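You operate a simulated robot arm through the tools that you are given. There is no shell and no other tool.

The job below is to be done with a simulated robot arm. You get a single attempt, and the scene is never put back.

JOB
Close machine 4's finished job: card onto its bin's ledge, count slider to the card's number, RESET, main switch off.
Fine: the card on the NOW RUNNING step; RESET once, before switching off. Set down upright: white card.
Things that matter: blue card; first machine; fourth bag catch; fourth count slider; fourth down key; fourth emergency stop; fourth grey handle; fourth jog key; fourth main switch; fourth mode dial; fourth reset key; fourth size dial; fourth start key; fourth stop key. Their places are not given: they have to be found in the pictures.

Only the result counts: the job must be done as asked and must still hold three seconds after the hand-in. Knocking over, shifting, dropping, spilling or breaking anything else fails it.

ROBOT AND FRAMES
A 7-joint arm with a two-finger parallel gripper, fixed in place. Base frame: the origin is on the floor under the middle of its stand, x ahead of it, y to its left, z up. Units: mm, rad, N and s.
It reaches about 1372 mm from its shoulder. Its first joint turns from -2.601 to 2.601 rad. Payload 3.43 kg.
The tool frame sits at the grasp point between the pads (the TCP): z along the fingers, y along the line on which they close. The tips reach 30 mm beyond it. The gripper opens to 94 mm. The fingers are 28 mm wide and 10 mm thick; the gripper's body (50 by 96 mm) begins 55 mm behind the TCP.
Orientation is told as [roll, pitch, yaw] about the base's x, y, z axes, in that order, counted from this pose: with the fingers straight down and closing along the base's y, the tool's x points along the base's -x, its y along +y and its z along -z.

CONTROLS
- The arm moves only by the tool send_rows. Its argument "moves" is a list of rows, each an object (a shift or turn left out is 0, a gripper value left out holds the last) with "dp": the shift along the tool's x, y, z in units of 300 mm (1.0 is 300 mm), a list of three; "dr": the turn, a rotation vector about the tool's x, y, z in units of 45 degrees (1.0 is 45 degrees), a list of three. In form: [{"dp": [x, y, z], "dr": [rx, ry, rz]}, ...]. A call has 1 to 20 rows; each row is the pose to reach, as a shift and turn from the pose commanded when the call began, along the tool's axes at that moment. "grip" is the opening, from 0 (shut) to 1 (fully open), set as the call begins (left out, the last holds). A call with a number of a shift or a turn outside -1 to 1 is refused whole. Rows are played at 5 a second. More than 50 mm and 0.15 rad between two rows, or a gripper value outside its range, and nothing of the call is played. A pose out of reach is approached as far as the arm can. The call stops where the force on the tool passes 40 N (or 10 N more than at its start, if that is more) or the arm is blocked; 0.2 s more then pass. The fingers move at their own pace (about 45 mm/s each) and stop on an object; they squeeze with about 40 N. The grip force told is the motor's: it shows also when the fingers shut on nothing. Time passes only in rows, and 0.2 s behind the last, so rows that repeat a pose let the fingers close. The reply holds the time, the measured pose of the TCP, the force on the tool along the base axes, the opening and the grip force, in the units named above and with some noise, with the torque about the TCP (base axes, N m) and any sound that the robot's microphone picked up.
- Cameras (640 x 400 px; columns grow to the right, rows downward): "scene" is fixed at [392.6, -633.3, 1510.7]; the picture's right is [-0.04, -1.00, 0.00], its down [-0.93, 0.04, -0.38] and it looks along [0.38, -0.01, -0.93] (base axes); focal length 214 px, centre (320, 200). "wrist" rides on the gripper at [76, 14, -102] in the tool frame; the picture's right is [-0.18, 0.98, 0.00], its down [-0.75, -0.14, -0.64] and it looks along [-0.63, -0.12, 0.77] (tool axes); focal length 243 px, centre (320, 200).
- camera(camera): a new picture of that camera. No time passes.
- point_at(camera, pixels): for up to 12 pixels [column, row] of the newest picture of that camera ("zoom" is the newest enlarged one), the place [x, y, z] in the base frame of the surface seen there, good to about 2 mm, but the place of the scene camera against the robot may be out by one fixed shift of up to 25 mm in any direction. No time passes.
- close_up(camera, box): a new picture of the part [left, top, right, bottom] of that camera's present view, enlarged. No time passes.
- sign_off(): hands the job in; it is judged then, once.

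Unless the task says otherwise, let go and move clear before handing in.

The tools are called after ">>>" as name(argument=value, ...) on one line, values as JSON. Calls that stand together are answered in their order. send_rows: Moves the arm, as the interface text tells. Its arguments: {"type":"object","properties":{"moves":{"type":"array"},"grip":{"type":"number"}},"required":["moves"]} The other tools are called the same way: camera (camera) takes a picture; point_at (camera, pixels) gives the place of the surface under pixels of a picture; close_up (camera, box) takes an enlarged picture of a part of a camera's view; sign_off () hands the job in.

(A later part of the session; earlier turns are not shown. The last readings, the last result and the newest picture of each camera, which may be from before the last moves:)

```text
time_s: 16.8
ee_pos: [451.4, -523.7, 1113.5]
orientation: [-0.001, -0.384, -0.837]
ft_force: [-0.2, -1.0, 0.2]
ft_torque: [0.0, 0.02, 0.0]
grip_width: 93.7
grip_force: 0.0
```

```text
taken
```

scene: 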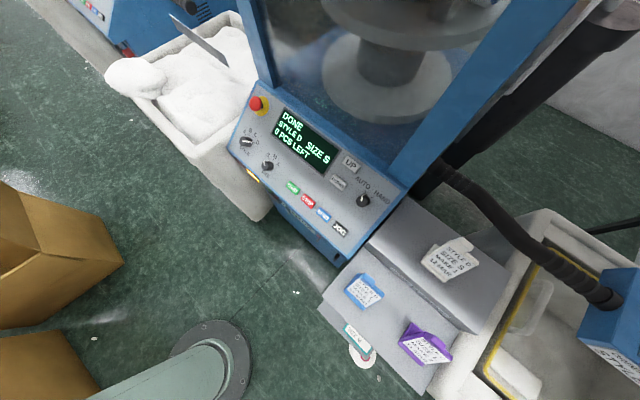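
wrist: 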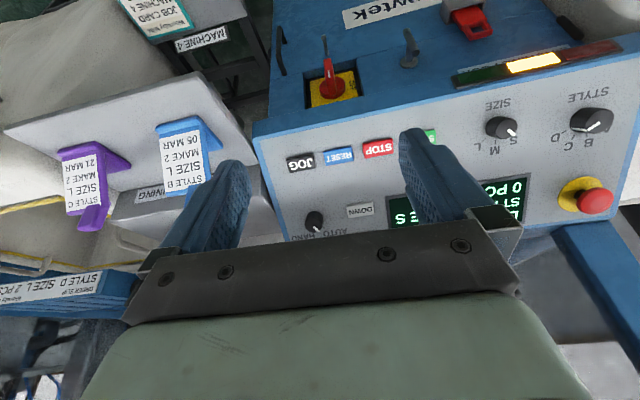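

Now the whole front is visible: main switch at (331,80) in its recess, RESET at (338,156), JOG (300,162), STOP (378,148). I'll zoom and measure.

>>> close_up(camera="wrist", box=[280, 20, 400, 120])

>>> close_up(camera="wrist", box=[240, 110, 440, 250])

>>> close_up(camera="wrist", box=[420, 0, 640, 140])

>>> point_at(camera="wrist", pixels=[[331, 90], [327, 60], [325, 40], [312, 90], [350, 90], [335, 102], [306, 70], [360, 105], [300, 162], [338, 156], [378, 148], [428, 136]])

>>> point_at(camera="wrist", pixels=[[255, 145], [270, 190], [275, 240], [460, 110], [360, 210], [314, 222], [450, 85], [300, 127], [360, 120], [400, 40], [450, 160], [520, 140]])

```text
4.00 times, centred on (340, 70) of wrist
```

zoom: 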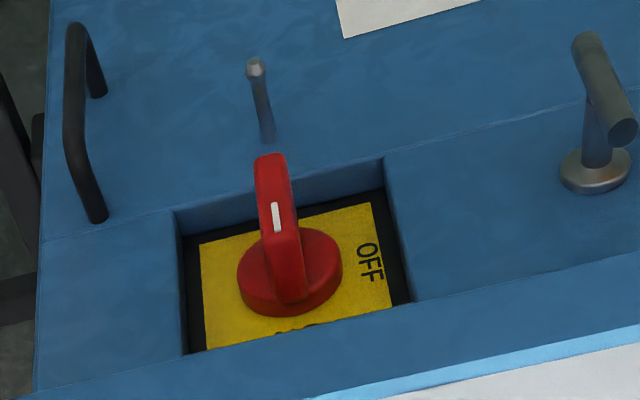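

```text
2.86 times, centred on (340, 180) of wrist
```

zoom: 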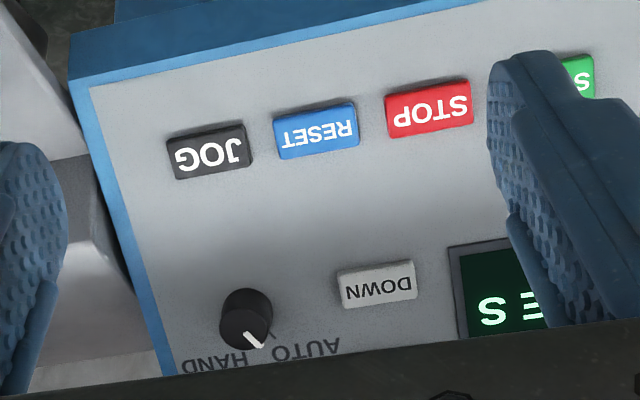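

```text
2.86 times, centred on (530, 70) of wrist
```

zoom: 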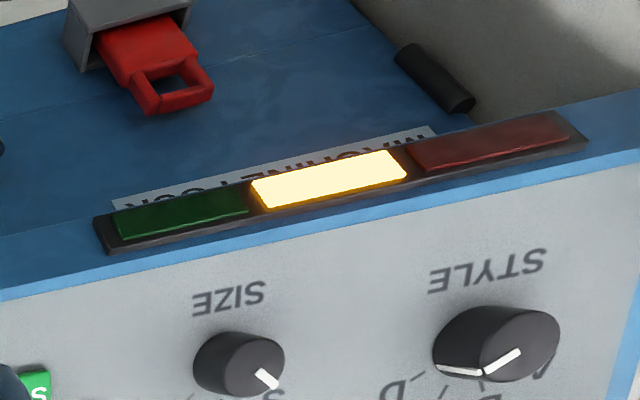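

```text
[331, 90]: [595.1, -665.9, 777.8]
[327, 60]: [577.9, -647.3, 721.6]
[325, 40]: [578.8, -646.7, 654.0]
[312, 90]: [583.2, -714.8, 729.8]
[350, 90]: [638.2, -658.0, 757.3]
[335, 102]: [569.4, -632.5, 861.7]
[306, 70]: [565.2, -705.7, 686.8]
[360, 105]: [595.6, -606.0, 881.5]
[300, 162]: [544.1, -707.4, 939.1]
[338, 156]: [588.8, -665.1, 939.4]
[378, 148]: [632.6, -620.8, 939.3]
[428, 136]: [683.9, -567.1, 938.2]
```

```text
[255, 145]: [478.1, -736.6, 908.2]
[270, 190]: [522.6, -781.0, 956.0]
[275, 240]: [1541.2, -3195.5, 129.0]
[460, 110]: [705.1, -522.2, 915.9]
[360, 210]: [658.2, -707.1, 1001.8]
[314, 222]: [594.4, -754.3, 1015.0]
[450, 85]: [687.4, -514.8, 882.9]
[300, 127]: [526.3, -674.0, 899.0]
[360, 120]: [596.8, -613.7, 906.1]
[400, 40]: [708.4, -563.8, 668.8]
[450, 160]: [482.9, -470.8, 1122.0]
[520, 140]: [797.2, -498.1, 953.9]
```

The switch is at about (595,-666,~755) with OFF marked on the left side; START-STOP-RESET-JOG are measured at z≈939. I'll go lower and look at the switch from the front.

>>> send_rows(moves=[{"dp": [0.064, 0.009, 0.118], "dr": [-0.035, -0.103, -0.053]}, {"dp": [0.128, 0.018, 0.236], "dr": [-0.069, -0.205, -0.105]}, {"dp": [0.191, 0.027, 0.354], "dr": [-0.104, -0.308, -0.158]}, {"dp": [0.255, 0.037, 0.472], "dr": [-0.138, -0.41, -0.21]}, {"dp": [0.319, 0.046, 0.59], "dr": [-0.173, -0.513, -0.263]}])

>>> camera(camera="wrist")

>>> camera(camera="scene")

```text
time_s: 18.0
ee_pos: [447.4, -499.6, 913.3]
orientation: [-0.002, -0.79, -0.59]
ft_force: [0.1, 1.1, -0.1]
ft_torque: [0.0, 0.01, 0.04]
grip_width: 93.9
grip_force: 0.1
```

```text
taken
```

wrist: 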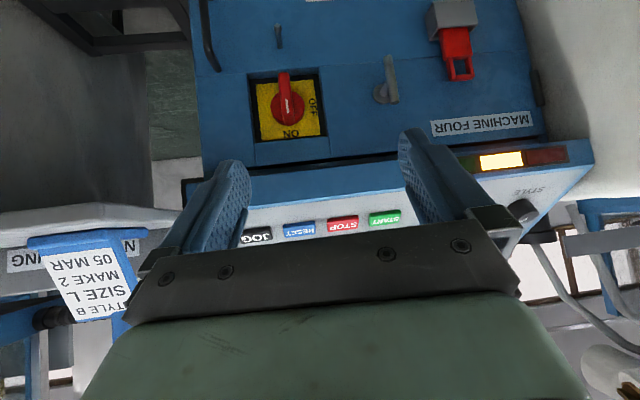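

```text
taken
```

scene: 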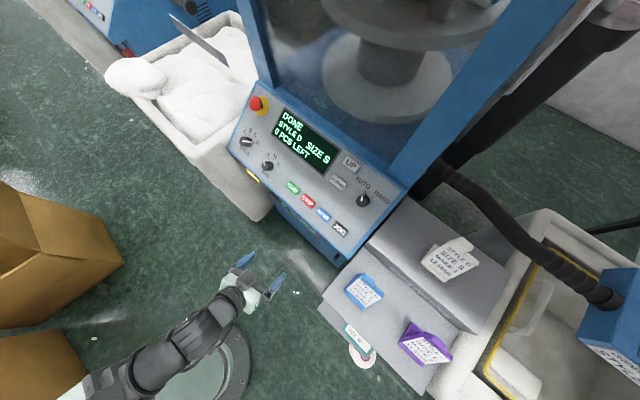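

A "MACHINE FOUR" plate (482,123) confirms the machine; the switch plate reads ON at its top and OFF at its left. Zooming on the switch.

>>> close_up(camera="wrist", box=[240, 50, 340, 150])

>>> close_up(camera="wrist", box=[360, 0, 560, 180])

>>> point_at(camera="wrist", pixels=[[290, 112], [288, 96], [285, 80], [300, 104], [275, 106], [265, 115], [312, 118], [260, 90], [318, 90], [290, 128], [240, 110], [350, 120]])

>>> point_at(camera="wrist", pixels=[[250, 155], [330, 145], [260, 180], [350, 172], [255, 72], [318, 68], [280, 40], [388, 75], [380, 95], [458, 65], [240, 78], [335, 110]])

```text
4.00 times, centred on (290, 100) of wrist
```

zoom: 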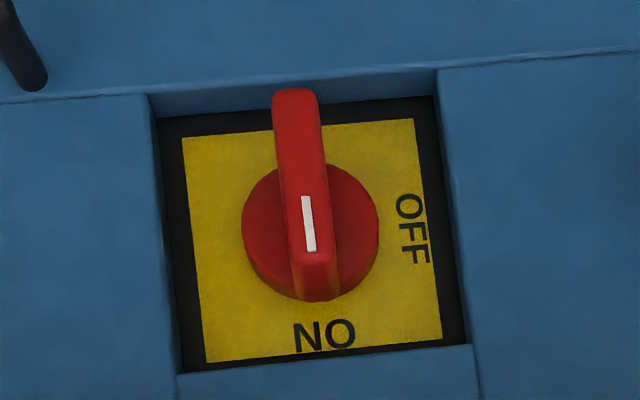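

```text
2.22 times, centred on (460, 90) of wrist
```

zoom: 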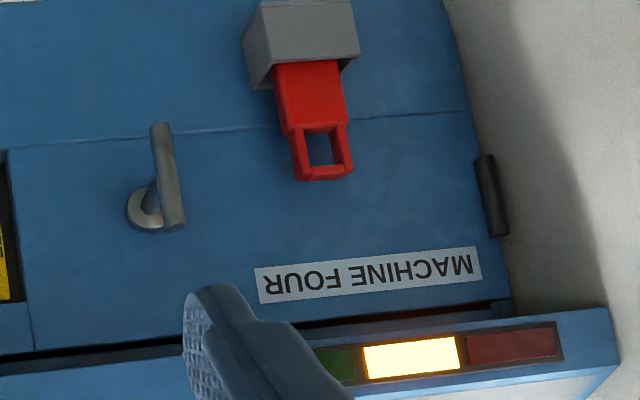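

```text
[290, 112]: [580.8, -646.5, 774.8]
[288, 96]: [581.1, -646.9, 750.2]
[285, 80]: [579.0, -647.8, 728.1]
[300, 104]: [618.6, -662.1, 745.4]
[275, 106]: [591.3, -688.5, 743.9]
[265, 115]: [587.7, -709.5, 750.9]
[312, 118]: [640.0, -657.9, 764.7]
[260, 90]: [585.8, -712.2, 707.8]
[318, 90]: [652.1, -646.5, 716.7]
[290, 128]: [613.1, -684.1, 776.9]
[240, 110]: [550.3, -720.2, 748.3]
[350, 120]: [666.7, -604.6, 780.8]
```

```text
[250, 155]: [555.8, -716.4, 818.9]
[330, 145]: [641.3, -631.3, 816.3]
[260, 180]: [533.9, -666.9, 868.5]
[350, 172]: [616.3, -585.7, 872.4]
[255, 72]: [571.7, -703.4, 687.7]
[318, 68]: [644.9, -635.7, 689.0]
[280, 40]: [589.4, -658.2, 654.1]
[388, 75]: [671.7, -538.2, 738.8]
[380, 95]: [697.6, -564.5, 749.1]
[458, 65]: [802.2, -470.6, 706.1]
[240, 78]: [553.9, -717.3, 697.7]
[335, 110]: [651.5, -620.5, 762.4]
```

The switch blade is vertical (ON), standing out to n≈-868 in a recess, to be turned 90° counter-clockwise to OFF later. Now I'll rise and set the fingers down, on the way to a close view of the white card.

>>> send_rows(moves=[{"dp": [-0.108, 0, -0.107], "dr": [0, 0.167, 0]}, {"dp": [-0.217, 0, -0.215], "dr": [0, 0.333, 0]}, {"dp": [-0.325, 0, -0.322], "dr": [0, 0.5, 0]}, {"dp": [-0.434, 0, -0.43], "dr": [0, 0.667, 0]}, {"dp": [-0.542, 0, -0.537], "dr": [0, 0.833, 0]}, {"dp": [-0.651, 0, -0.645], "dr": [0, 1.0, 0]}])

```text
time_s: 19.3
ee_pos: [451.7, -499.8, 1153.7]
orientation: [-0.008, -0.104, -0.593]
ft_force: [9.3, -11.3, -21.6]
ft_torque: [-0.08, -0.18, 0.05]
grip_width: 94.3
grip_force: 0.0
out of reach, approached as far as the arm can: row 6
stopped in row 6: the force on the tool passed its limit at 84 N (the readings are from after the stop); the commanded pose is now the measured one
```

A contact stopped the motion (84 N) near (452,-500,1154). I'll look at both pictures to see what it touched.

>>> camera(camera="scene")

>>> camera(camera="wrist")

```text
taken
```

scene: 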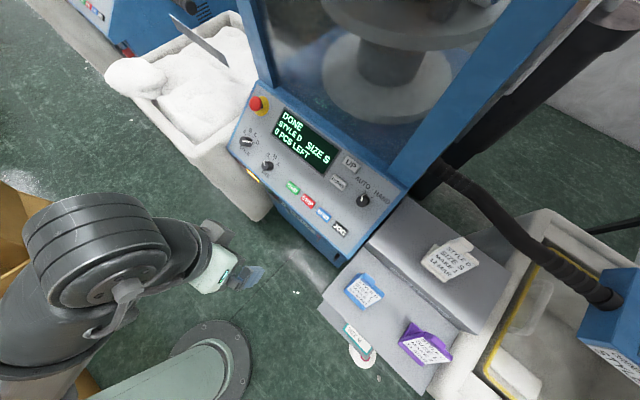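

```text
taken
```

wrist: 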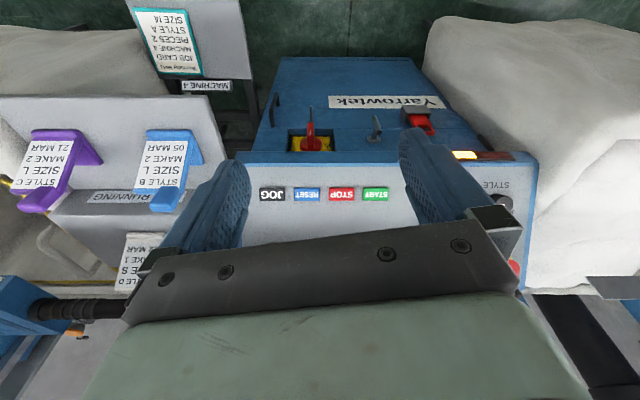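

Nothing in the pictures appears displaced; the arm's elbow has swung left. I'll hold still briefly to read the force.

>>> send_rows(moves=[{"dp": [0, 0, 0]}, {"dp": [0, 0, 0]}])

>>> camera(camera="scene")

```text
time_s: 20.1
ee_pos: [453.1, -499.5, 1154.7]
orientation: [-0.009, -0.103, -0.593]
ft_force: [6.2, -6.9, -13.4]
ft_torque: [-0.12, -0.08, -0.02]
grip_width: 94.2
grip_force: 0.0
stopped in row 2: the force on the tool passed its limit at 41 N (the readings are from after the stop); the commanded pose is now the measured one
```

```text
taken
```

scene: 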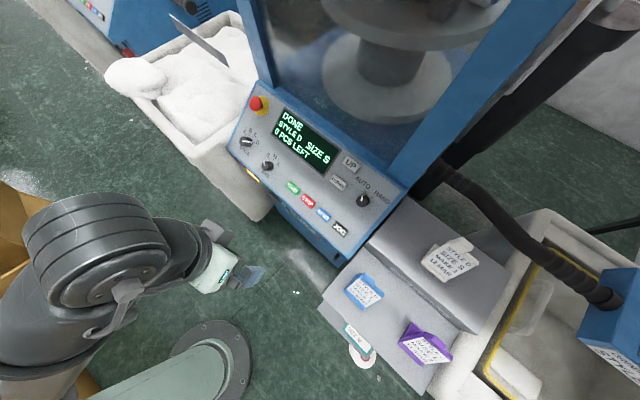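

The force still reads pushing the hand down and forward, so the hand is likely against the arm's own folded forearm; I'll reverse the last motion (down and tilting forward).

>>> send_rows(moves=[{"dp": [0, 0, 0.07], "dr": [0, -0.1, 0]}, {"dp": [0, 0, 0.14], "dr": [0, -0.2, 0]}, {"dp": [0, 0, 0.2], "dr": [0, -0.3, 0]}])

>>> camera(camera="scene")

```text
time_s: 20.9
ee_pos: [455.0, -504.5, 1092.7]
orientation: [-0.009, -0.339, -0.592]
ft_force: [-0.1, -0.3, -0.6]
ft_torque: [0.01, -0.03, -0.01]
grip_width: 94.1
grip_force: 0.1
```

```text
taken
```

scene: 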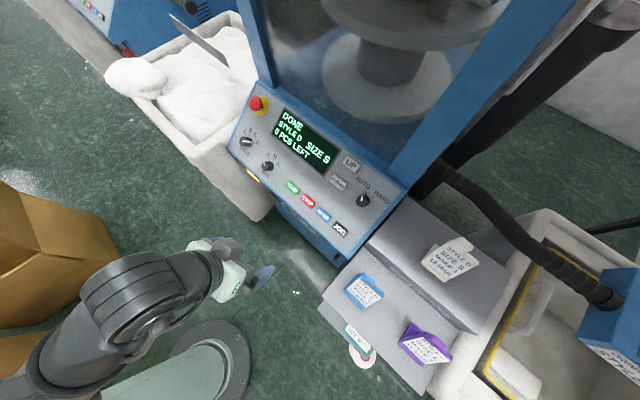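

The force is gone (0 N) and nothing in the scene moved. I'll travel over towards the rack at safe height.

>>> send_rows(moves=[{"dp": [-0.045, -0.136, -0.034]}, {"dp": [-0.09, -0.273, -0.067]}, {"dp": [-0.136, -0.409, -0.101]}, {"dp": [-0.181, -0.546, -0.134]}, {"dp": [-0.226, -0.682, -0.168]}])

>>> camera(camera="scene")

```text
time_s: 22.1
ee_pos: [380.5, -698.1, 1168.2]
orientation: [-0.008, -0.338, -0.591]
ft_force: [0.1, 0.8, -0.8]
ft_torque: [0.0, 0.01, -0.03]
grip_width: 94.0
grip_force: 0.1
```

```text
taken
```

scene: 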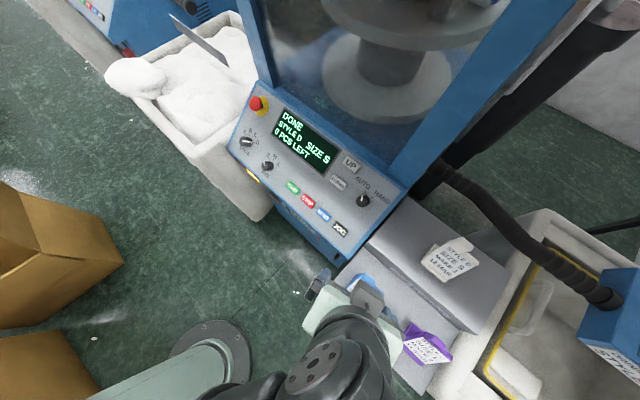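

Next I'll move above the white card with the fingers straight down, aligned with the rack's direction (yaw −45.6°), for a close view.

>>> send_rows(moves=[{"dp": [-0.083, -0.093, 0.015], "dr": [0.009, 0.086, 0.052]}, {"dp": [-0.166, -0.187, 0.03], "dr": [0.018, 0.172, 0.104]}, {"dp": [-0.249, -0.28, 0.045], "dr": [0.027, 0.258, 0.157]}, {"dp": [-0.332, -0.374, 0.06], "dr": [0.036, 0.344, 0.209]}, {"dp": [-0.415, -0.467, 0.075], "dr": [0.045, 0.43, 0.261]}])

>>> camera(camera="wrist")

```text
time_s: 23.2
ee_pos: [405.5, -885.0, 1189.8]
orientation: [-0.009, 0.001, -0.803]
ft_force: [0.3, -0.8, 0.5]
ft_torque: [-0.02, -0.04, 0.0]
grip_width: 93.9
grip_force: 0.1
```

```text
taken
```

wrist: 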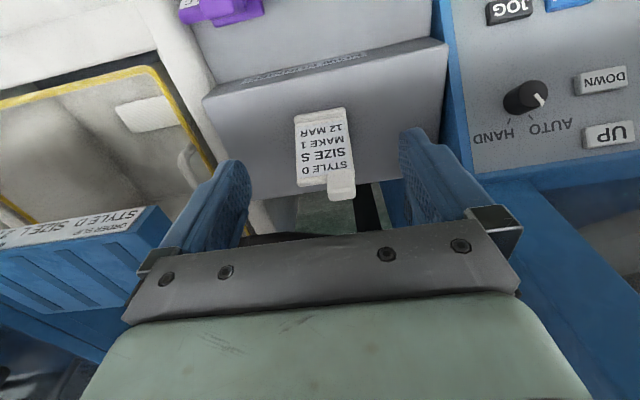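

Now the white card is right in view at (325,155) with its tab at (341,185). I'll zoom and measure its corners and tab.

>>> close_up(camera="wrist", box=[280, 95, 380, 215])

>>> point_at(camera="wrist", pixels=[[296, 116], [343, 109], [298, 122], [344, 116], [299, 184], [353, 176], [328, 196], [354, 194], [330, 180], [352, 174], [341, 190], [325, 150]])

>>> point_at(camera="wrist", pixels=[[285, 120], [365, 120], [280, 165], [375, 165], [320, 85], [220, 110], [440, 50], [320, 105], [250, 180], [385, 100], [310, 190], [390, 175]])

```text
3.33 times, centred on (330, 155) of wrist
```

zoom: 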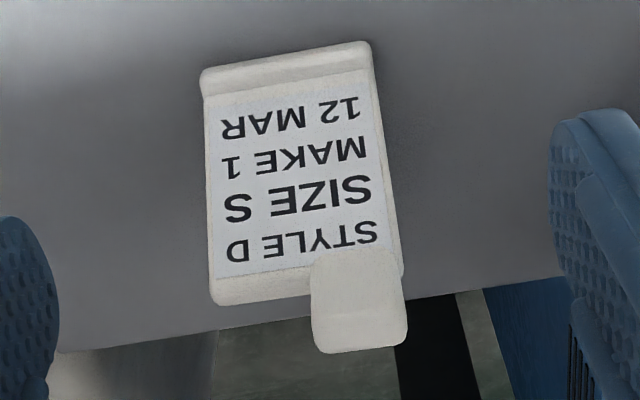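

```text
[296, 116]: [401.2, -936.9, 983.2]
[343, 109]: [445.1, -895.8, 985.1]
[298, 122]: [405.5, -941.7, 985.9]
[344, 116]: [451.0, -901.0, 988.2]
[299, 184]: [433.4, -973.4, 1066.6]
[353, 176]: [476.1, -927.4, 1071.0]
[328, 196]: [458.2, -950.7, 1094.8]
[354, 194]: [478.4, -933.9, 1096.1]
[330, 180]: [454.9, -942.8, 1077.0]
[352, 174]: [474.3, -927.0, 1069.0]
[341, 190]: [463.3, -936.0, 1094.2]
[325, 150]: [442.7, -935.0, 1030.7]
```

```text
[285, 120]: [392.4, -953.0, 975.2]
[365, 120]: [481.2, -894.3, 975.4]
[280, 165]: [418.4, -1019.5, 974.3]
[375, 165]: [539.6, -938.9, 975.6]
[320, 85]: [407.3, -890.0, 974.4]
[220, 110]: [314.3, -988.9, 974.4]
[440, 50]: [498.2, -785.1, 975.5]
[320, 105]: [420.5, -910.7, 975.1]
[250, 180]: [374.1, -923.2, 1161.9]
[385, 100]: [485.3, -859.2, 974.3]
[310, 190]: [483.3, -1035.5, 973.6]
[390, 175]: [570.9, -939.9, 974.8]
```

The step top is z≈975; the card's base front edge runs along u, its tab is centred near (466,-940), 26 mm wide, z≈1070–1097. I'll check the hose and other obstacles around it before descending.

>>> camera(camera="scene")

>>> point_at(camera="scene", pixels=[[450, 175], [470, 190], [490, 205], [510, 230], [530, 255], [560, 275], [485, 245], [440, 150], [520, 90], [560, 30], [465, 240], [480, 262]])

>>> point_at(camera="wrist", pixels=[[365, 215], [375, 205], [382, 212], [265, 240], [310, 215], [340, 215], [347, 198], [341, 197], [335, 198], [352, 185], [330, 187], [341, 183]])

```text
taken
```

scene: 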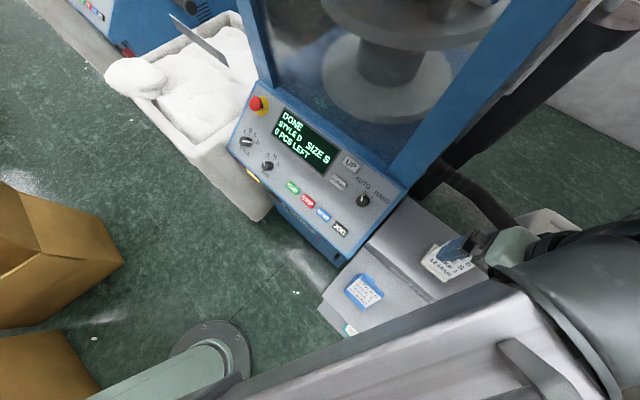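

```text
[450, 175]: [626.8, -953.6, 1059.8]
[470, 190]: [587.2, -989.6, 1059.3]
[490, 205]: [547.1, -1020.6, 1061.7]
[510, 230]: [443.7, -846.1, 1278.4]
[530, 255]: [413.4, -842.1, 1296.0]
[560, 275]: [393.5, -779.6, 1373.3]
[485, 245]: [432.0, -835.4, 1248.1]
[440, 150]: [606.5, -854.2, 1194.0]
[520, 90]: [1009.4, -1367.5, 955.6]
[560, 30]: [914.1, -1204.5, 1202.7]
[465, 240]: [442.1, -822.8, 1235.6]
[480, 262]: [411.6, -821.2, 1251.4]
```

```text
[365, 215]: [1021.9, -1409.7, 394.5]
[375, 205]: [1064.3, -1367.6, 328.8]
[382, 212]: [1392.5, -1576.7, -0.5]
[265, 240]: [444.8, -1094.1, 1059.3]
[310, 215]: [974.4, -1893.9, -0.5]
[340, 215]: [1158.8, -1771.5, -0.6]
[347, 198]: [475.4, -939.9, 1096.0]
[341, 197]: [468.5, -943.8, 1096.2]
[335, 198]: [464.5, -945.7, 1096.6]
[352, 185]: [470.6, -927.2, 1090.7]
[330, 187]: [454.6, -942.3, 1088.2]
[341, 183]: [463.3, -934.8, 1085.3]
```

The tab's front face is vertical at n≈-991.5 and its top at z≈1096; the hose is ~90 mm behind. I'll move the open gripper over the tab and down to z≈1125, then check.

>>> send_rows(grip=1.0, moves=[{"dp": [-0.137, 0.01, 0]}, {"dp": [-0.274, 0.019, 0]}, {"dp": [-0.274, 0.019, 0.1]}, {"dp": [-0.274, 0.019, 0.2]}])

>>> camera(camera="wrist")

>>> close_up(camera="wrist", box=[180, 100, 480, 260])

```text
time_s: 24.2
ee_pos: [465.6, -940.9, 1126.4]
orientation: [-0.008, -0.003, -0.8]
ft_force: [-0.5, -0.2, -0.2]
ft_torque: [0.01, 0.01, 0.01]
grip_width: 94.0
grip_force: 0.0
```

```text
taken
```

wrist: 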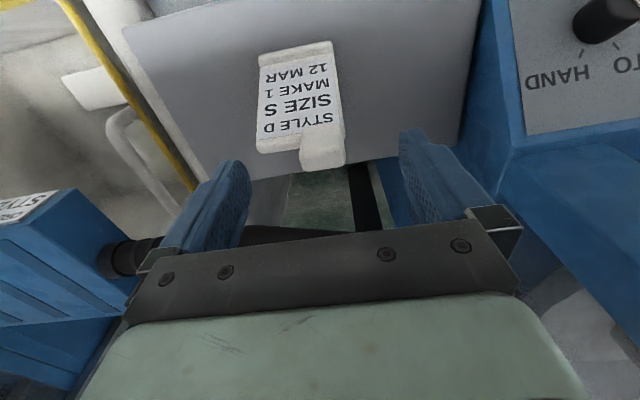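

```text
2.13 times, centred on (330, 180) of wrist
```

zoom: 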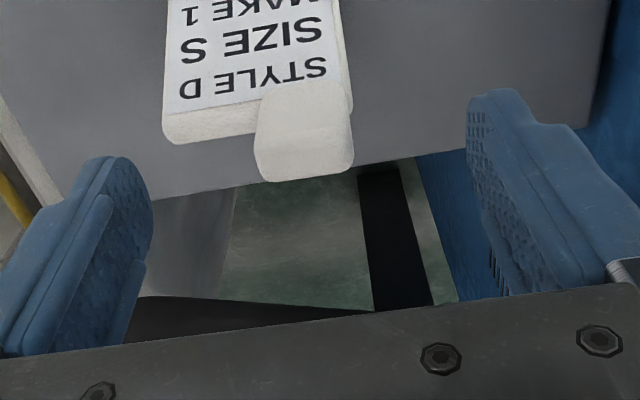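

The tab sits between the fingertips at (322,148). I'll verify numerically with points on tab and fingertips.

>>> point_at(camera="wrist", pixels=[[322, 140], [305, 155], [340, 155], [322, 166], [312, 167], [335, 163], [270, 150], [290, 148], [240, 165], [408, 132], [330, 100], [246, 180]])

```text
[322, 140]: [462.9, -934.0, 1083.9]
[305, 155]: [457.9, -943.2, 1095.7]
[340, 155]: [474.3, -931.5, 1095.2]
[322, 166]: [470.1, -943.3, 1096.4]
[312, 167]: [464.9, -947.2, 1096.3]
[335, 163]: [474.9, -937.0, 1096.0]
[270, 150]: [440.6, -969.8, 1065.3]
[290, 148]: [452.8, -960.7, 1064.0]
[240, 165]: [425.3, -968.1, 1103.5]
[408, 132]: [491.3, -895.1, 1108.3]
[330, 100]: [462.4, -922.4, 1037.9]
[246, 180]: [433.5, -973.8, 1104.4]
```

Fingers are centred on the tab (u≈-324, n≈-998). I'll go down 20 mm and close.

>>> send_rows(moves=[{"dp": [0.001, 0, 0.035]}, {"dp": [0.001, 0, 0.067]}])

>>> send_rows(grip=0.0, moves=[{"dp": [0, 0, 0]}, {"dp": [0, 0, 0]}, {"dp": [0, 0, 0]}, {"dp": [0, 0, 0]}, {"dp": [0, 0, 0]}, {"dp": [0, 0, 0]}, {"dp": [0, 0, 0]}])

>>> camera(camera="wrist")

```text
time_s: 24.9
ee_pos: [465.8, -940.3, 1107.7]
orientation: [-0.009, 0.001, -0.8]
ft_force: [1.4, 0.4, -0.3]
ft_torque: [-0.02, 0.0, -0.01]
grip_width: 94.2
grip_force: 0.0
```

```text
time_s: 26.4
ee_pos: [467.3, -939.6, 1106.9]
orientation: [-0.008, -0.001, -0.801]
ft_force: [0.3, 0.5, 0.8]
ft_torque: [0.08, -0.05, -0.04]
grip_width: 29.1
grip_force: 40.0
```

```text
taken
```

wrist: 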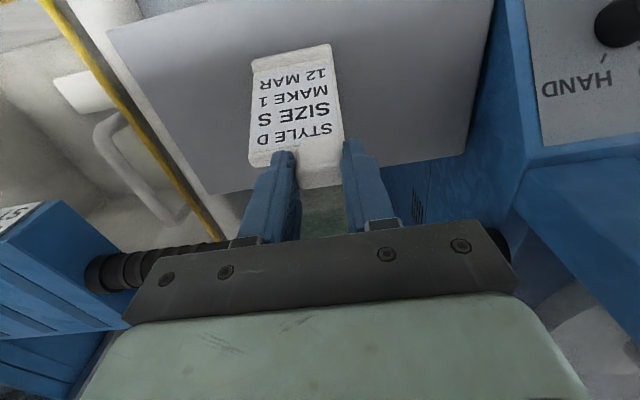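

The gripper holds the tab (29 mm, 40 N). I'll lift gently by 10 mm, then 90 mm, and check that it hangs level.

>>> send_rows(moves=[{"dp": [0, 0, -0.015]}, {"dp": [0, 0, -0.035]}, {"dp": [0, 0, -0.1]}, {"dp": [0, 0, -0.2]}, {"dp": [0, 0, -0.3]}, {"dp": [0, 0, -0.3]}])

>>> camera(camera="wrist")

>>> camera(camera="scene")

```text
time_s: 27.9
ee_pos: [468.8, -941.0, 1200.0]
orientation: [-0.008, -0.001, -0.8]
ft_force: [0.0, 0.7, -1.3]
ft_torque: [-0.02, -0.04, 0.01]
grip_width: 29.0
grip_force: 39.9
```

```text
taken
```

wrist: 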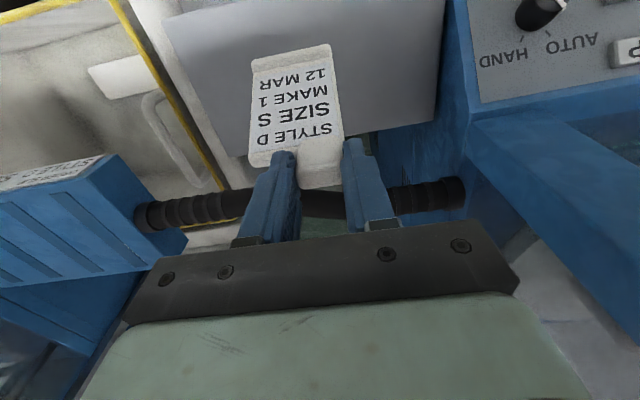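

```text
taken
```

scene: 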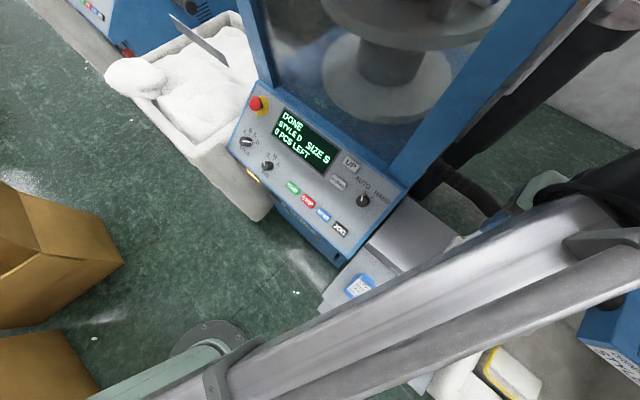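

The card came up level (same place in the image, ~1.3 N). I'll carry it at this height to above the left part of the bin's ledge.

>>> send_rows(moves=[{"dp": [0.068, -0.125, 0]}, {"dp": [0.137, -0.249, 0]}, {"dp": [0.205, -0.374, 0]}, {"dp": [0.273, -0.498, 0]}, {"dp": [0.341, -0.623, 0]}, {"dp": [0.41, -0.747, 0]}, {"dp": [0.478, -0.872, 0]}, {"dp": [0.478, -0.872, 0]}])

>>> camera(camera="wrist")

>>> camera(camera="scene")

```text
time_s: 29.6
ee_pos: [176.2, -1018.9, 1200.5]
orientation: [-0.008, -0.001, -0.801]
ft_force: [0.6, -0.4, -0.8]
ft_torque: [-0.04, 0.0, 0.01]
grip_width: 28.7
grip_force: 40.1
```

```text
taken
```

wrist: 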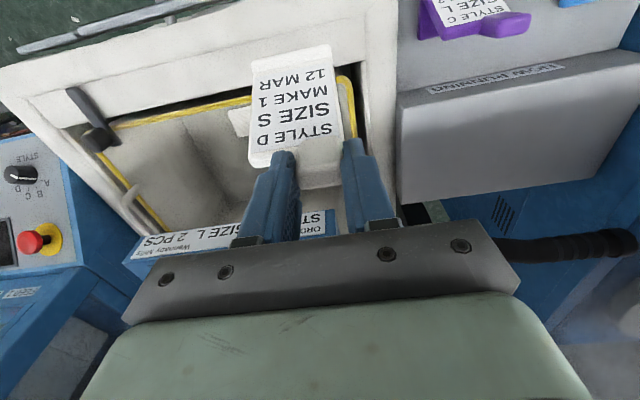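

```text
taken
```

scene: 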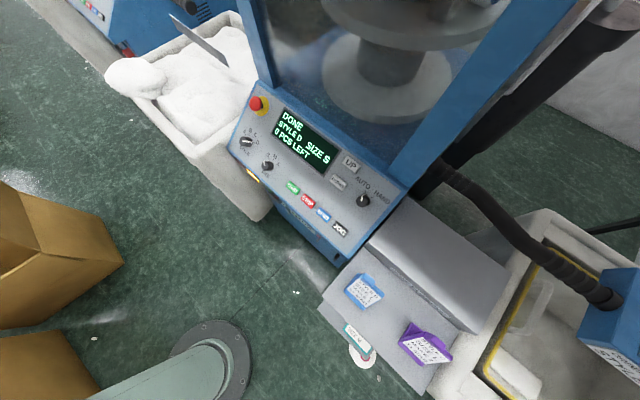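

The card is held above the bin; the ledge strip is visible behind it (from (75,95) to (355,10)). I'll zoom and measure the ledge edges and the held card.

>>> close_up(camera="wrist", box=[60, 0, 420, 200])

>>> point_at(camera="wrist", pixels=[[240, 50], [240, 58], [240, 66], [240, 74], [240, 82], [240, 88], [240, 93], [240, 98], [240, 103], [200, 80], [200, 100], [200, 105]])

>>> point_at(camera="wrist", pixels=[[350, 15], [350, 30], [350, 45], [350, 60], [345, 70], [352, 78], [365, 30], [362, 60], [252, 62], [327, 48], [330, 60], [290, 55]])

```text
1.78 times, centred on (240, 100) of wrist
```

zoom: 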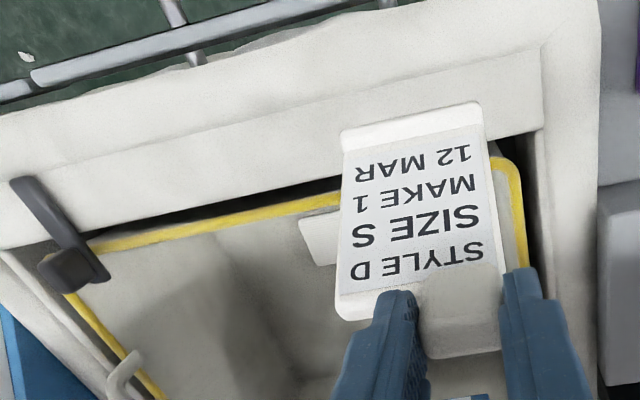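

```text
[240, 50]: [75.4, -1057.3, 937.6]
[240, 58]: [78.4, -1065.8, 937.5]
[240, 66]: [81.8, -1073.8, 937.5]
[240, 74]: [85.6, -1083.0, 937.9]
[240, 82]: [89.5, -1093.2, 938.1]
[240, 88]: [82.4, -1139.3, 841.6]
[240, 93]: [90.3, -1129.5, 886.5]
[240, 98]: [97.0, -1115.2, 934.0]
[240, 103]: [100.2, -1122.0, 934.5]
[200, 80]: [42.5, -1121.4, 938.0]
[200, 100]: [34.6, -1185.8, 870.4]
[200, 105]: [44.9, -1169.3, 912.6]
```

```text
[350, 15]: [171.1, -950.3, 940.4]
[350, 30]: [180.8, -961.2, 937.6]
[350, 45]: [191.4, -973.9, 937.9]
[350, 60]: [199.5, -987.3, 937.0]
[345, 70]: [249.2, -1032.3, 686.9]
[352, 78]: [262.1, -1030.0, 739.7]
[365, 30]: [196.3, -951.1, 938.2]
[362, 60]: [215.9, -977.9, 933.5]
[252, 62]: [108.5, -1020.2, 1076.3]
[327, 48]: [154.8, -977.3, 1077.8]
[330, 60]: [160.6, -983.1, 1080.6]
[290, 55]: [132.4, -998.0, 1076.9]
```

The ledge spans n≈-803 to -847 at z≈937.6 and the card's base front edge is at n≈-805, u centred at -605: well placed. I'll shift 2.5 mm inward and lower to ~14 mm above the ledge.

>>> send_rows(moves=[{"dp": [-0.008, 0, 0.12]}, {"dp": [-0.008, 0, 0.24]}, {"dp": [-0.008, 0, 0.34]}, {"dp": [-0.008, 0, 0.385]}, {"dp": [-0.008, 0, 0.385]}])

>>> camera(camera="wrist")

>>> close_up(camera="wrist", box=[200, 0, 420, 150])

```text
time_s: 30.9
ee_pos: [180.0, -1019.8, 1084.1]
orientation: [-0.007, 0.0, -0.802]
ft_force: [-1.1, -0.1, -0.7]
ft_torque: [-0.01, -0.02, -0.02]
grip_width: 28.9
grip_force: 40.5
```

```text
taken
```

wrist: 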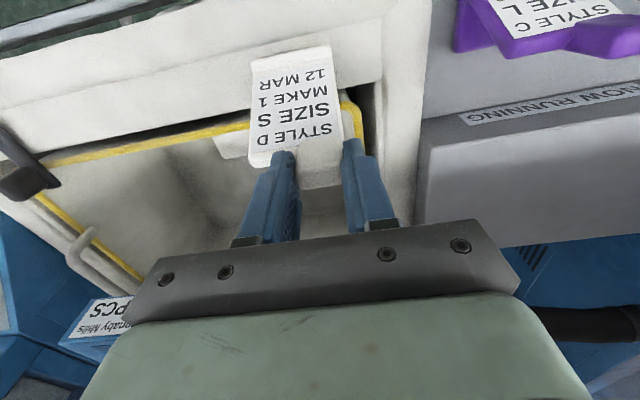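

```text
2.67 times, centred on (310, 75) of wrist
```

zoom: 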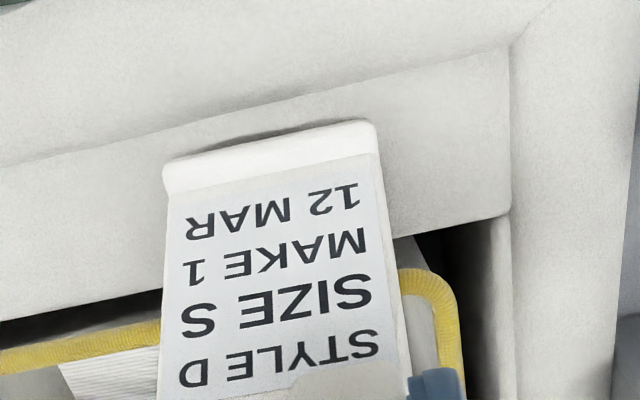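

The base is above the ledge, a few mm inside the seam. I'll measure the front edge once more before the final descent.

>>> point_at(camera="wrist", pixels=[[252, 61], [329, 48], [290, 55], [252, 50], [329, 40], [290, 40], [290, 30], [340, 70], [340, 95], [336, 85], [240, 110], [350, 90]])

```text
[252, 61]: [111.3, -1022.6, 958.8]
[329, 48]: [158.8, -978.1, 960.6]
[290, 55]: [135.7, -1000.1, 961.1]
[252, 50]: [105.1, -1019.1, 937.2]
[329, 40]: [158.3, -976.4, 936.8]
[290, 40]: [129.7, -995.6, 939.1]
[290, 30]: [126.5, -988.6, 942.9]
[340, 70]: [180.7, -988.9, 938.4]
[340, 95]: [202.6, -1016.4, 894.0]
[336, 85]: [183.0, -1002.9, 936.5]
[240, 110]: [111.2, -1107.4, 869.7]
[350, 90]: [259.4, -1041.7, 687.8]
```

The base's underside is ~13 mm above the ledge. I'll lower 10 mm, then in small steps watching the force.

>>> send_rows(moves=[{"dp": [0.003, 0, 0.012]}, {"dp": [0.005, 0, 0.023]}, {"dp": [0.005, 0, 0.033]}, {"dp": [0.005, 0, 0.033]}])

>>> send_rows(moves=[{"dp": [0, 0, 0.004]}, {"dp": [0, 0, 0.007]}, {"dp": [0, 0, 0.007]}])

```text
time_s: 31.9
ee_pos: [178.3, -1021.0, 1073.0]
orientation: [-0.01, -0.001, -0.801]
ft_force: [1.1, 0.4, -1.7]
ft_torque: [0.01, -0.01, 0.0]
grip_width: 29.0
grip_force: 40.7
```

```text
time_s: 32.6
ee_pos: [180.0, -1021.1, 1073.0]
orientation: [-0.01, -0.001, -0.8]
ft_force: [0.9, -0.5, -1.3]
ft_torque: [-0.01, -0.04, -0.02]
grip_width: 28.7
grip_force: 39.5
```

No contact yet (fz ≈ weight only). Continuing down in 1–2 mm steps.

>>> send_rows(moves=[{"dp": [0, 0, 0.004]}, {"dp": [0, 0, 0.004]}])

>>> send_rows(moves=[{"dp": [0, 0, 0.004]}, {"dp": [0, 0, 0.004]}])

```text
time_s: 33.2
ee_pos: [178.0, -1020.9, 1072.0]
orientation: [-0.009, -0.003, -0.802]
ft_force: [-0.2, -0.7, 4.8]
ft_torque: [0.11, -0.01, 0.01]
grip_width: 29.0
grip_force: 40.2
```

```text
time_s: 33.9
ee_pos: [179.3, -1019.4, 1070.7]
orientation: [-0.009, -0.001, -0.8]
ft_force: [-0.1, -1.4, 17.8]
ft_torque: [0.33, 0.12, -0.01]
grip_width: 28.9
grip_force: 40.0
```

Contact at 17.8 N. I'll relieve by ~1 mm, then open the fingers.

>>> send_rows(moves=[{"dp": [0, 0, -0.003]}, {"dp": [0, 0, -0.003]}])

>>> send_rows(grip=0.7, moves=[{"dp": [0, 0, 0]}, {"dp": [0, 0, 0]}, {"dp": [0, 0, 0]}, {"dp": [0, 0, 0]}, {"dp": [0, 0, 0]}])

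>>> camera(camera="wrist")

```text
time_s: 34.5
ee_pos: [178.7, -1021.5, 1070.2]
orientation: [-0.009, -0.003, -0.802]
ft_force: [0.1, -2.5, 16.5]
ft_torque: [0.14, 0.12, 0.02]
grip_width: 29.0
grip_force: 40.3
```

```text
time_s: 35.6
ee_pos: [179.3, -1020.2, 1069.6]
orientation: [-0.009, 0.001, -0.802]
ft_force: [-0.2, 0.4, 0.1]
ft_torque: [0.0, 0.01, 0.03]
grip_width: 65.6
grip_force: 0.1
```

```text
taken
```

wrist: 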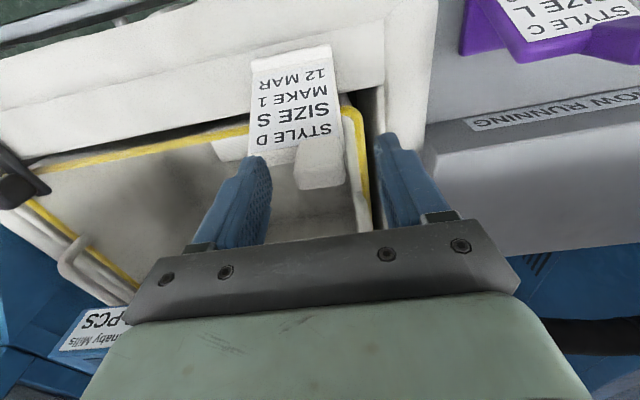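

The card is released and stands on the ledge (force 0). I'll raise straight up 120 mm and check it.

>>> send_rows(moves=[{"dp": [0, 0, -0.05]}, {"dp": [0, 0, -0.12]}, {"dp": [0, 0, -0.25]}, {"dp": [0, 0, -0.4]}])

>>> camera(camera="wrist")

>>> close_up(camera="wrist", box=[200, 0, 420, 150])

```text
time_s: 36.6
ee_pos: [177.9, -1020.0, 1191.1]
orientation: [-0.007, 0.0, -0.802]
ft_force: [-0.2, -0.4, -0.2]
ft_torque: [0.02, -0.01, -0.01]
grip_width: 65.8
grip_force: 0.2
```

```text
taken
```

wrist: 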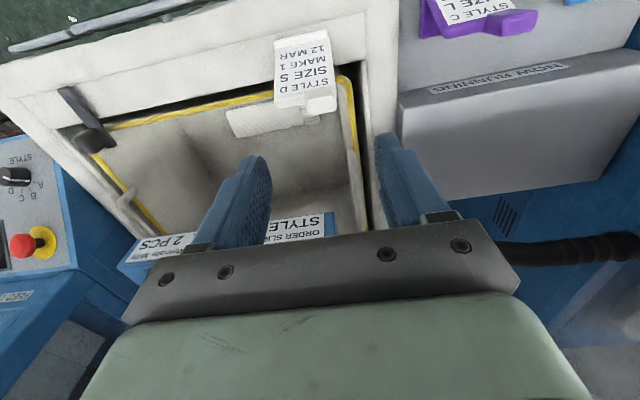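

```text
2.67 times, centred on (310, 75) of wrist
```

zoom: 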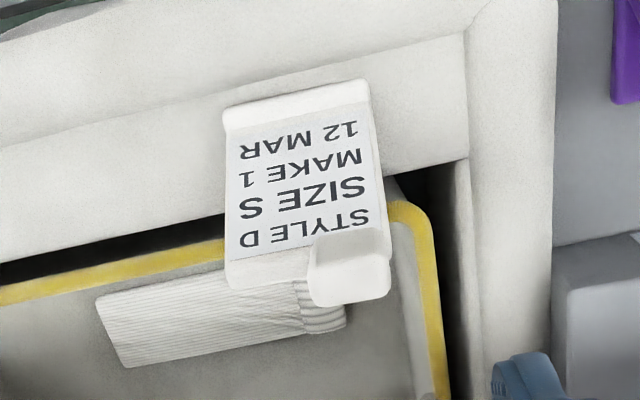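

The card stands level on the ledge. I'll measure its points to confirm it isn't tilting.

>>> point_at(camera="wrist", pixels=[[276, 42], [325, 33], [279, 80], [300, 100], [335, 95], [330, 107], [318, 108], [302, 60], [290, 78], [327, 45], [275, 39], [300, 35]])

>>> point_at(camera="wrist", pixels=[[10, 45], [50, 40], [100, 25], [160, 8], [70, 20], [230, 55], [345, 60], [340, 70]])

```text
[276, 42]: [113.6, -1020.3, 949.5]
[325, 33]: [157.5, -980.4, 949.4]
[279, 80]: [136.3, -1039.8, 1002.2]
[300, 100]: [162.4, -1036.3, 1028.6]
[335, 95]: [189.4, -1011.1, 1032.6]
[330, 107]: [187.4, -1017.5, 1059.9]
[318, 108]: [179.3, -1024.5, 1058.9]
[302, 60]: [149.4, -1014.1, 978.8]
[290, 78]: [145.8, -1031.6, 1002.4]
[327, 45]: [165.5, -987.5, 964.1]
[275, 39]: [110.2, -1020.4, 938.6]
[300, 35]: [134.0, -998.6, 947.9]
```

```text
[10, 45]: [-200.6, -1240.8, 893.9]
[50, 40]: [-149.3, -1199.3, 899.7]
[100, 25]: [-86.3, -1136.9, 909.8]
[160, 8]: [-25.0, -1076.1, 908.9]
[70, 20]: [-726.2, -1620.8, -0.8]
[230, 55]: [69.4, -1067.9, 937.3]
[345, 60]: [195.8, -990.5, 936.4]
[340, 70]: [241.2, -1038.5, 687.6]
```

The card is upright with tab top at z≈1059.5 (937.5+122), exactly level. Next the slider: I'll move out in front of the bin and lower with a forward tilt to view the knob and scale closely.

>>> send_rows(moves=[{"dp": [0.143, -0.045, 0]}, {"dp": [0.287, -0.09, 0]}, {"dp": [0.43, -0.134, 0]}, {"dp": [0.574, -0.179, 0]}, {"dp": [0.717, -0.223, 0]}, {"dp": [0.717, -0.223, 0.1], "dr": [0, -0.156, 0]}, {"dp": [0.717, -0.223, 0.2], "dr": [0, -0.311, 0]}, {"dp": [0.717, -0.223, 0.3], "dr": [0, -0.467, 0]}, {"dp": [0.717, -0.223, 0.4], "dr": [0, -0.622, 0]}, {"dp": [0.717, -0.223, 0.503], "dr": [0, -0.778, 0]}])

>>> camera(camera="wrist")

```text
time_s: 38.9
ee_pos: [-19.5, -911.9, 1041.2]
orientation: [-0.01, -0.615, -0.796]
ft_force: [-0.7, -0.3, -0.3]
ft_torque: [0.05, -0.03, 0.0]
grip_width: 65.7
grip_force: 0.0
```

```text
taken
```

wrist: 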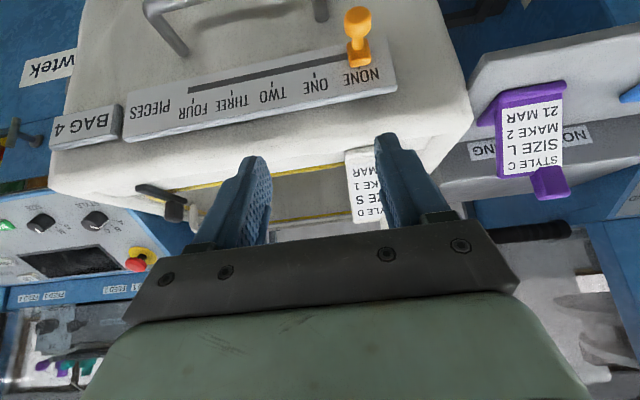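

The slider knob at NONE (358,35) and ticks are now clear. I'll zoom in and measure knob, slot and ticks.

>>> close_up(camera="wrist", box=[240, 0, 400, 130])

>>> close_up(camera="wrist", box=[310, 0, 400, 80])

>>> point_at(camera="wrist", pixels=[[357, 17], [357, 35], [359, 55], [345, 15], [370, 15], [313, 73], [318, 95], [270, 80], [350, 90], [330, 62], [220, 95], [390, 85]])

```text
3.08 times, centred on (320, 65) of wrist
```

zoom: 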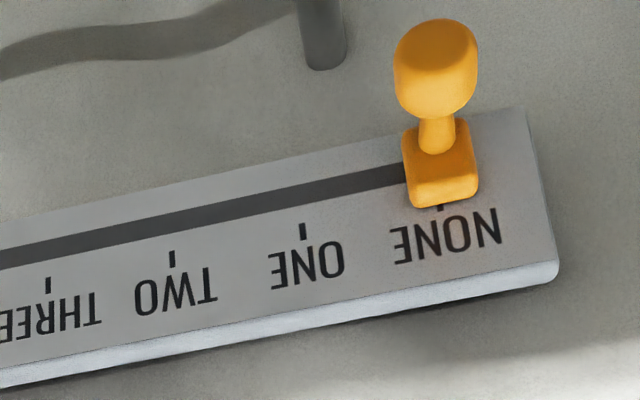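

```text
5.00 times, centred on (355, 40) of wrist
```

zoom: 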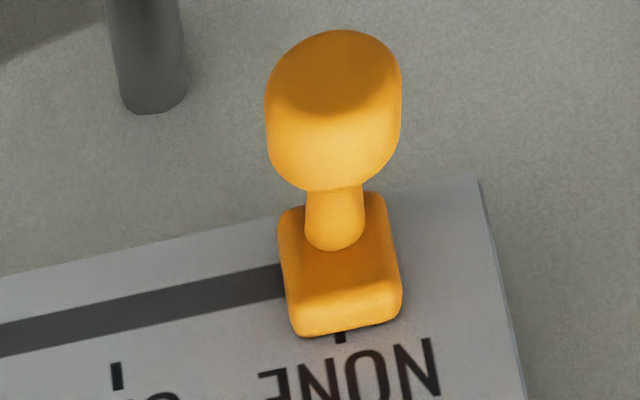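

```text
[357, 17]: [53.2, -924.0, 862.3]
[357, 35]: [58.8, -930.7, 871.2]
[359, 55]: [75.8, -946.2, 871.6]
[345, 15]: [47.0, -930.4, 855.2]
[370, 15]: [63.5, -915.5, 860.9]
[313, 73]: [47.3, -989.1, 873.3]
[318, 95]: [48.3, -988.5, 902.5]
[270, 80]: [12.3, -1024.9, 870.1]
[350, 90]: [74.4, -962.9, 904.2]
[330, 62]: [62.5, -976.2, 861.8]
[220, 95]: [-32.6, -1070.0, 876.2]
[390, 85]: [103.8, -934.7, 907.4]
```

The slot is at z≈861, knob at u≈-607 (NONE), ONE tick at u≈-657. I'll check the nearby handle leg positions before approaching.

>>> point_at(camera="wrist", pixels=[[320, 10], [320, 20], [180, 45], [165, 30], [314, 75], [272, 84], [359, 67], [363, 40], [352, 58], [367, 57]])

```text
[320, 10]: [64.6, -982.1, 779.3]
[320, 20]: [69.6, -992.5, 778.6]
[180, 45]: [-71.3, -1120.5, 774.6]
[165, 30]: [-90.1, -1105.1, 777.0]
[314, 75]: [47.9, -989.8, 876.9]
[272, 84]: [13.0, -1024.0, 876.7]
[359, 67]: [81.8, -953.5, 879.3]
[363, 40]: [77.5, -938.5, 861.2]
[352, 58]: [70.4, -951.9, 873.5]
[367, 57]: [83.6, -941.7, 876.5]
```

The handle is ~65 mm lower, no conflict. I'll move to a pre-approach point 80 mm short of the knob along the finger direction.

>>> send_rows(moves=[{"dp": [0.057, 0.049, 0.106]}, {"dp": [0.113, 0.098, 0.213]}, {"dp": [0.17, 0.147, 0.319]}, {"dp": [0.17, 0.147, 0.319]}])

>>> camera(camera="wrist")

```text
time_s: 39.9
ee_pos: [21.1, -890.8, 931.9]
orientation: [-0.01, -0.612, -0.795]
ft_force: [-1.1, -0.8, -0.3]
ft_torque: [0.0, 0.01, -0.01]
grip_width: 66.0
grip_force: 0.1
```

```text
taken
```

wrist: 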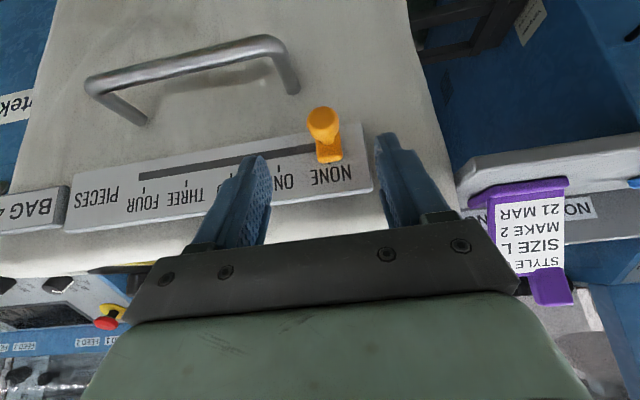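

The knob is at (323,125) between the fingers. I'll re-measure its centre from here.

>>> point_at(camera="wrist", pixels=[[323, 118], [309, 122], [337, 122], [322, 132], [328, 150], [316, 155], [341, 152], [323, 110], [279, 152], [250, 165]])

>>> close_up(camera="wrist", box=[240, 80, 400, 200])

```text
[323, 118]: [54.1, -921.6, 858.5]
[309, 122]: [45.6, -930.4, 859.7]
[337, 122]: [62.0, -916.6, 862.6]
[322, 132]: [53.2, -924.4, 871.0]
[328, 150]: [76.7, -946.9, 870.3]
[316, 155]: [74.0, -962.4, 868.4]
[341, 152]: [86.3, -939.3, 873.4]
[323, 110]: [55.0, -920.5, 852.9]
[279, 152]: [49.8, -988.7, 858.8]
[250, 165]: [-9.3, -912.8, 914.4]
```

```text
3.33 times, centred on (320, 140) of wrist
```

zoom: 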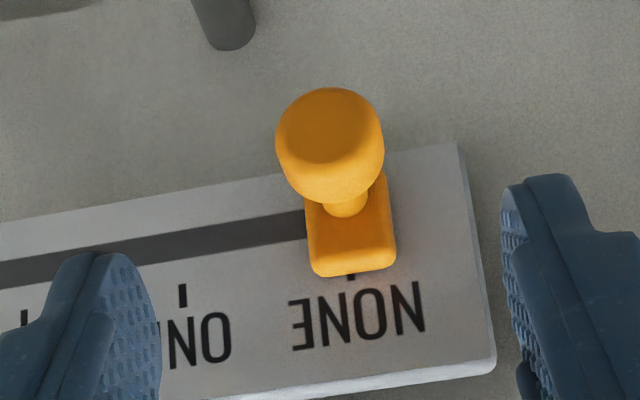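

Knob head centre u≈-608, z≈861, front n≈-696: aligned. I'll advance 80 mm along the fingers.

>>> send_rows(moves=[{"dp": [0, 0, 0.09]}, {"dp": [0, 0, 0.18]}, {"dp": [0, 0, 0.24]}, {"dp": [0, 0, 0.265]}])

>>> camera(camera="wrist")

```text
time_s: 40.9
ee_pos: [53.2, -926.4, 866.8]
orientation: [-0.011, -0.613, -0.797]
ft_force: [-0.5, 0.2, 0.1]
ft_torque: [-0.01, 0.01, 0.01]
grip_width: 65.8
grip_force: 0.1
```

```text
taken
```

wrist: 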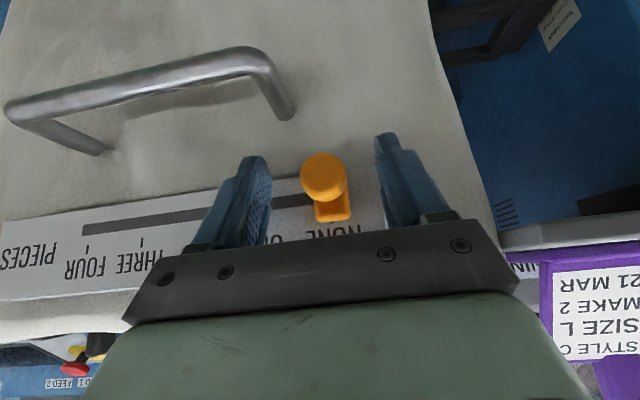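

The knob head (324,177) is centred between the pads. Closing the gripper now.

>>> send_rows(grip=0.0, moves=[{"dp": [0, 0, 0]}, {"dp": [0, 0, 0]}, {"dp": [0, 0, 0]}, {"dp": [0, 0, 0]}, {"dp": [0, 0, 0]}])

>>> camera(camera="wrist")

```text
time_s: 42.0
ee_pos: [52.9, -924.7, 867.3]
orientation: [-0.011, -0.611, -0.796]
ft_force: [2.3, 1.6, -1.0]
ft_torque: [0.01, -0.01, 0.34]
grip_width: 25.0
grip_force: 44.8
```

```text
taken
```

wrist: 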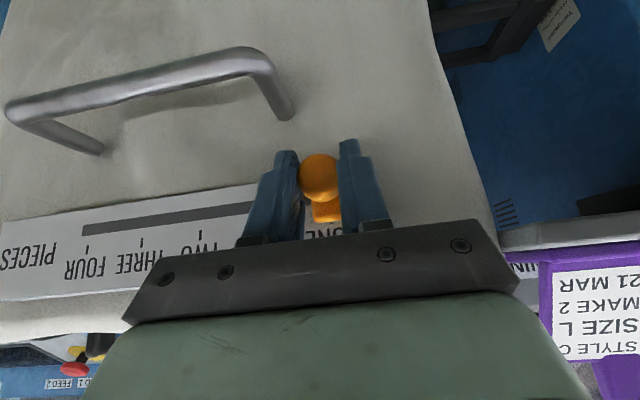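

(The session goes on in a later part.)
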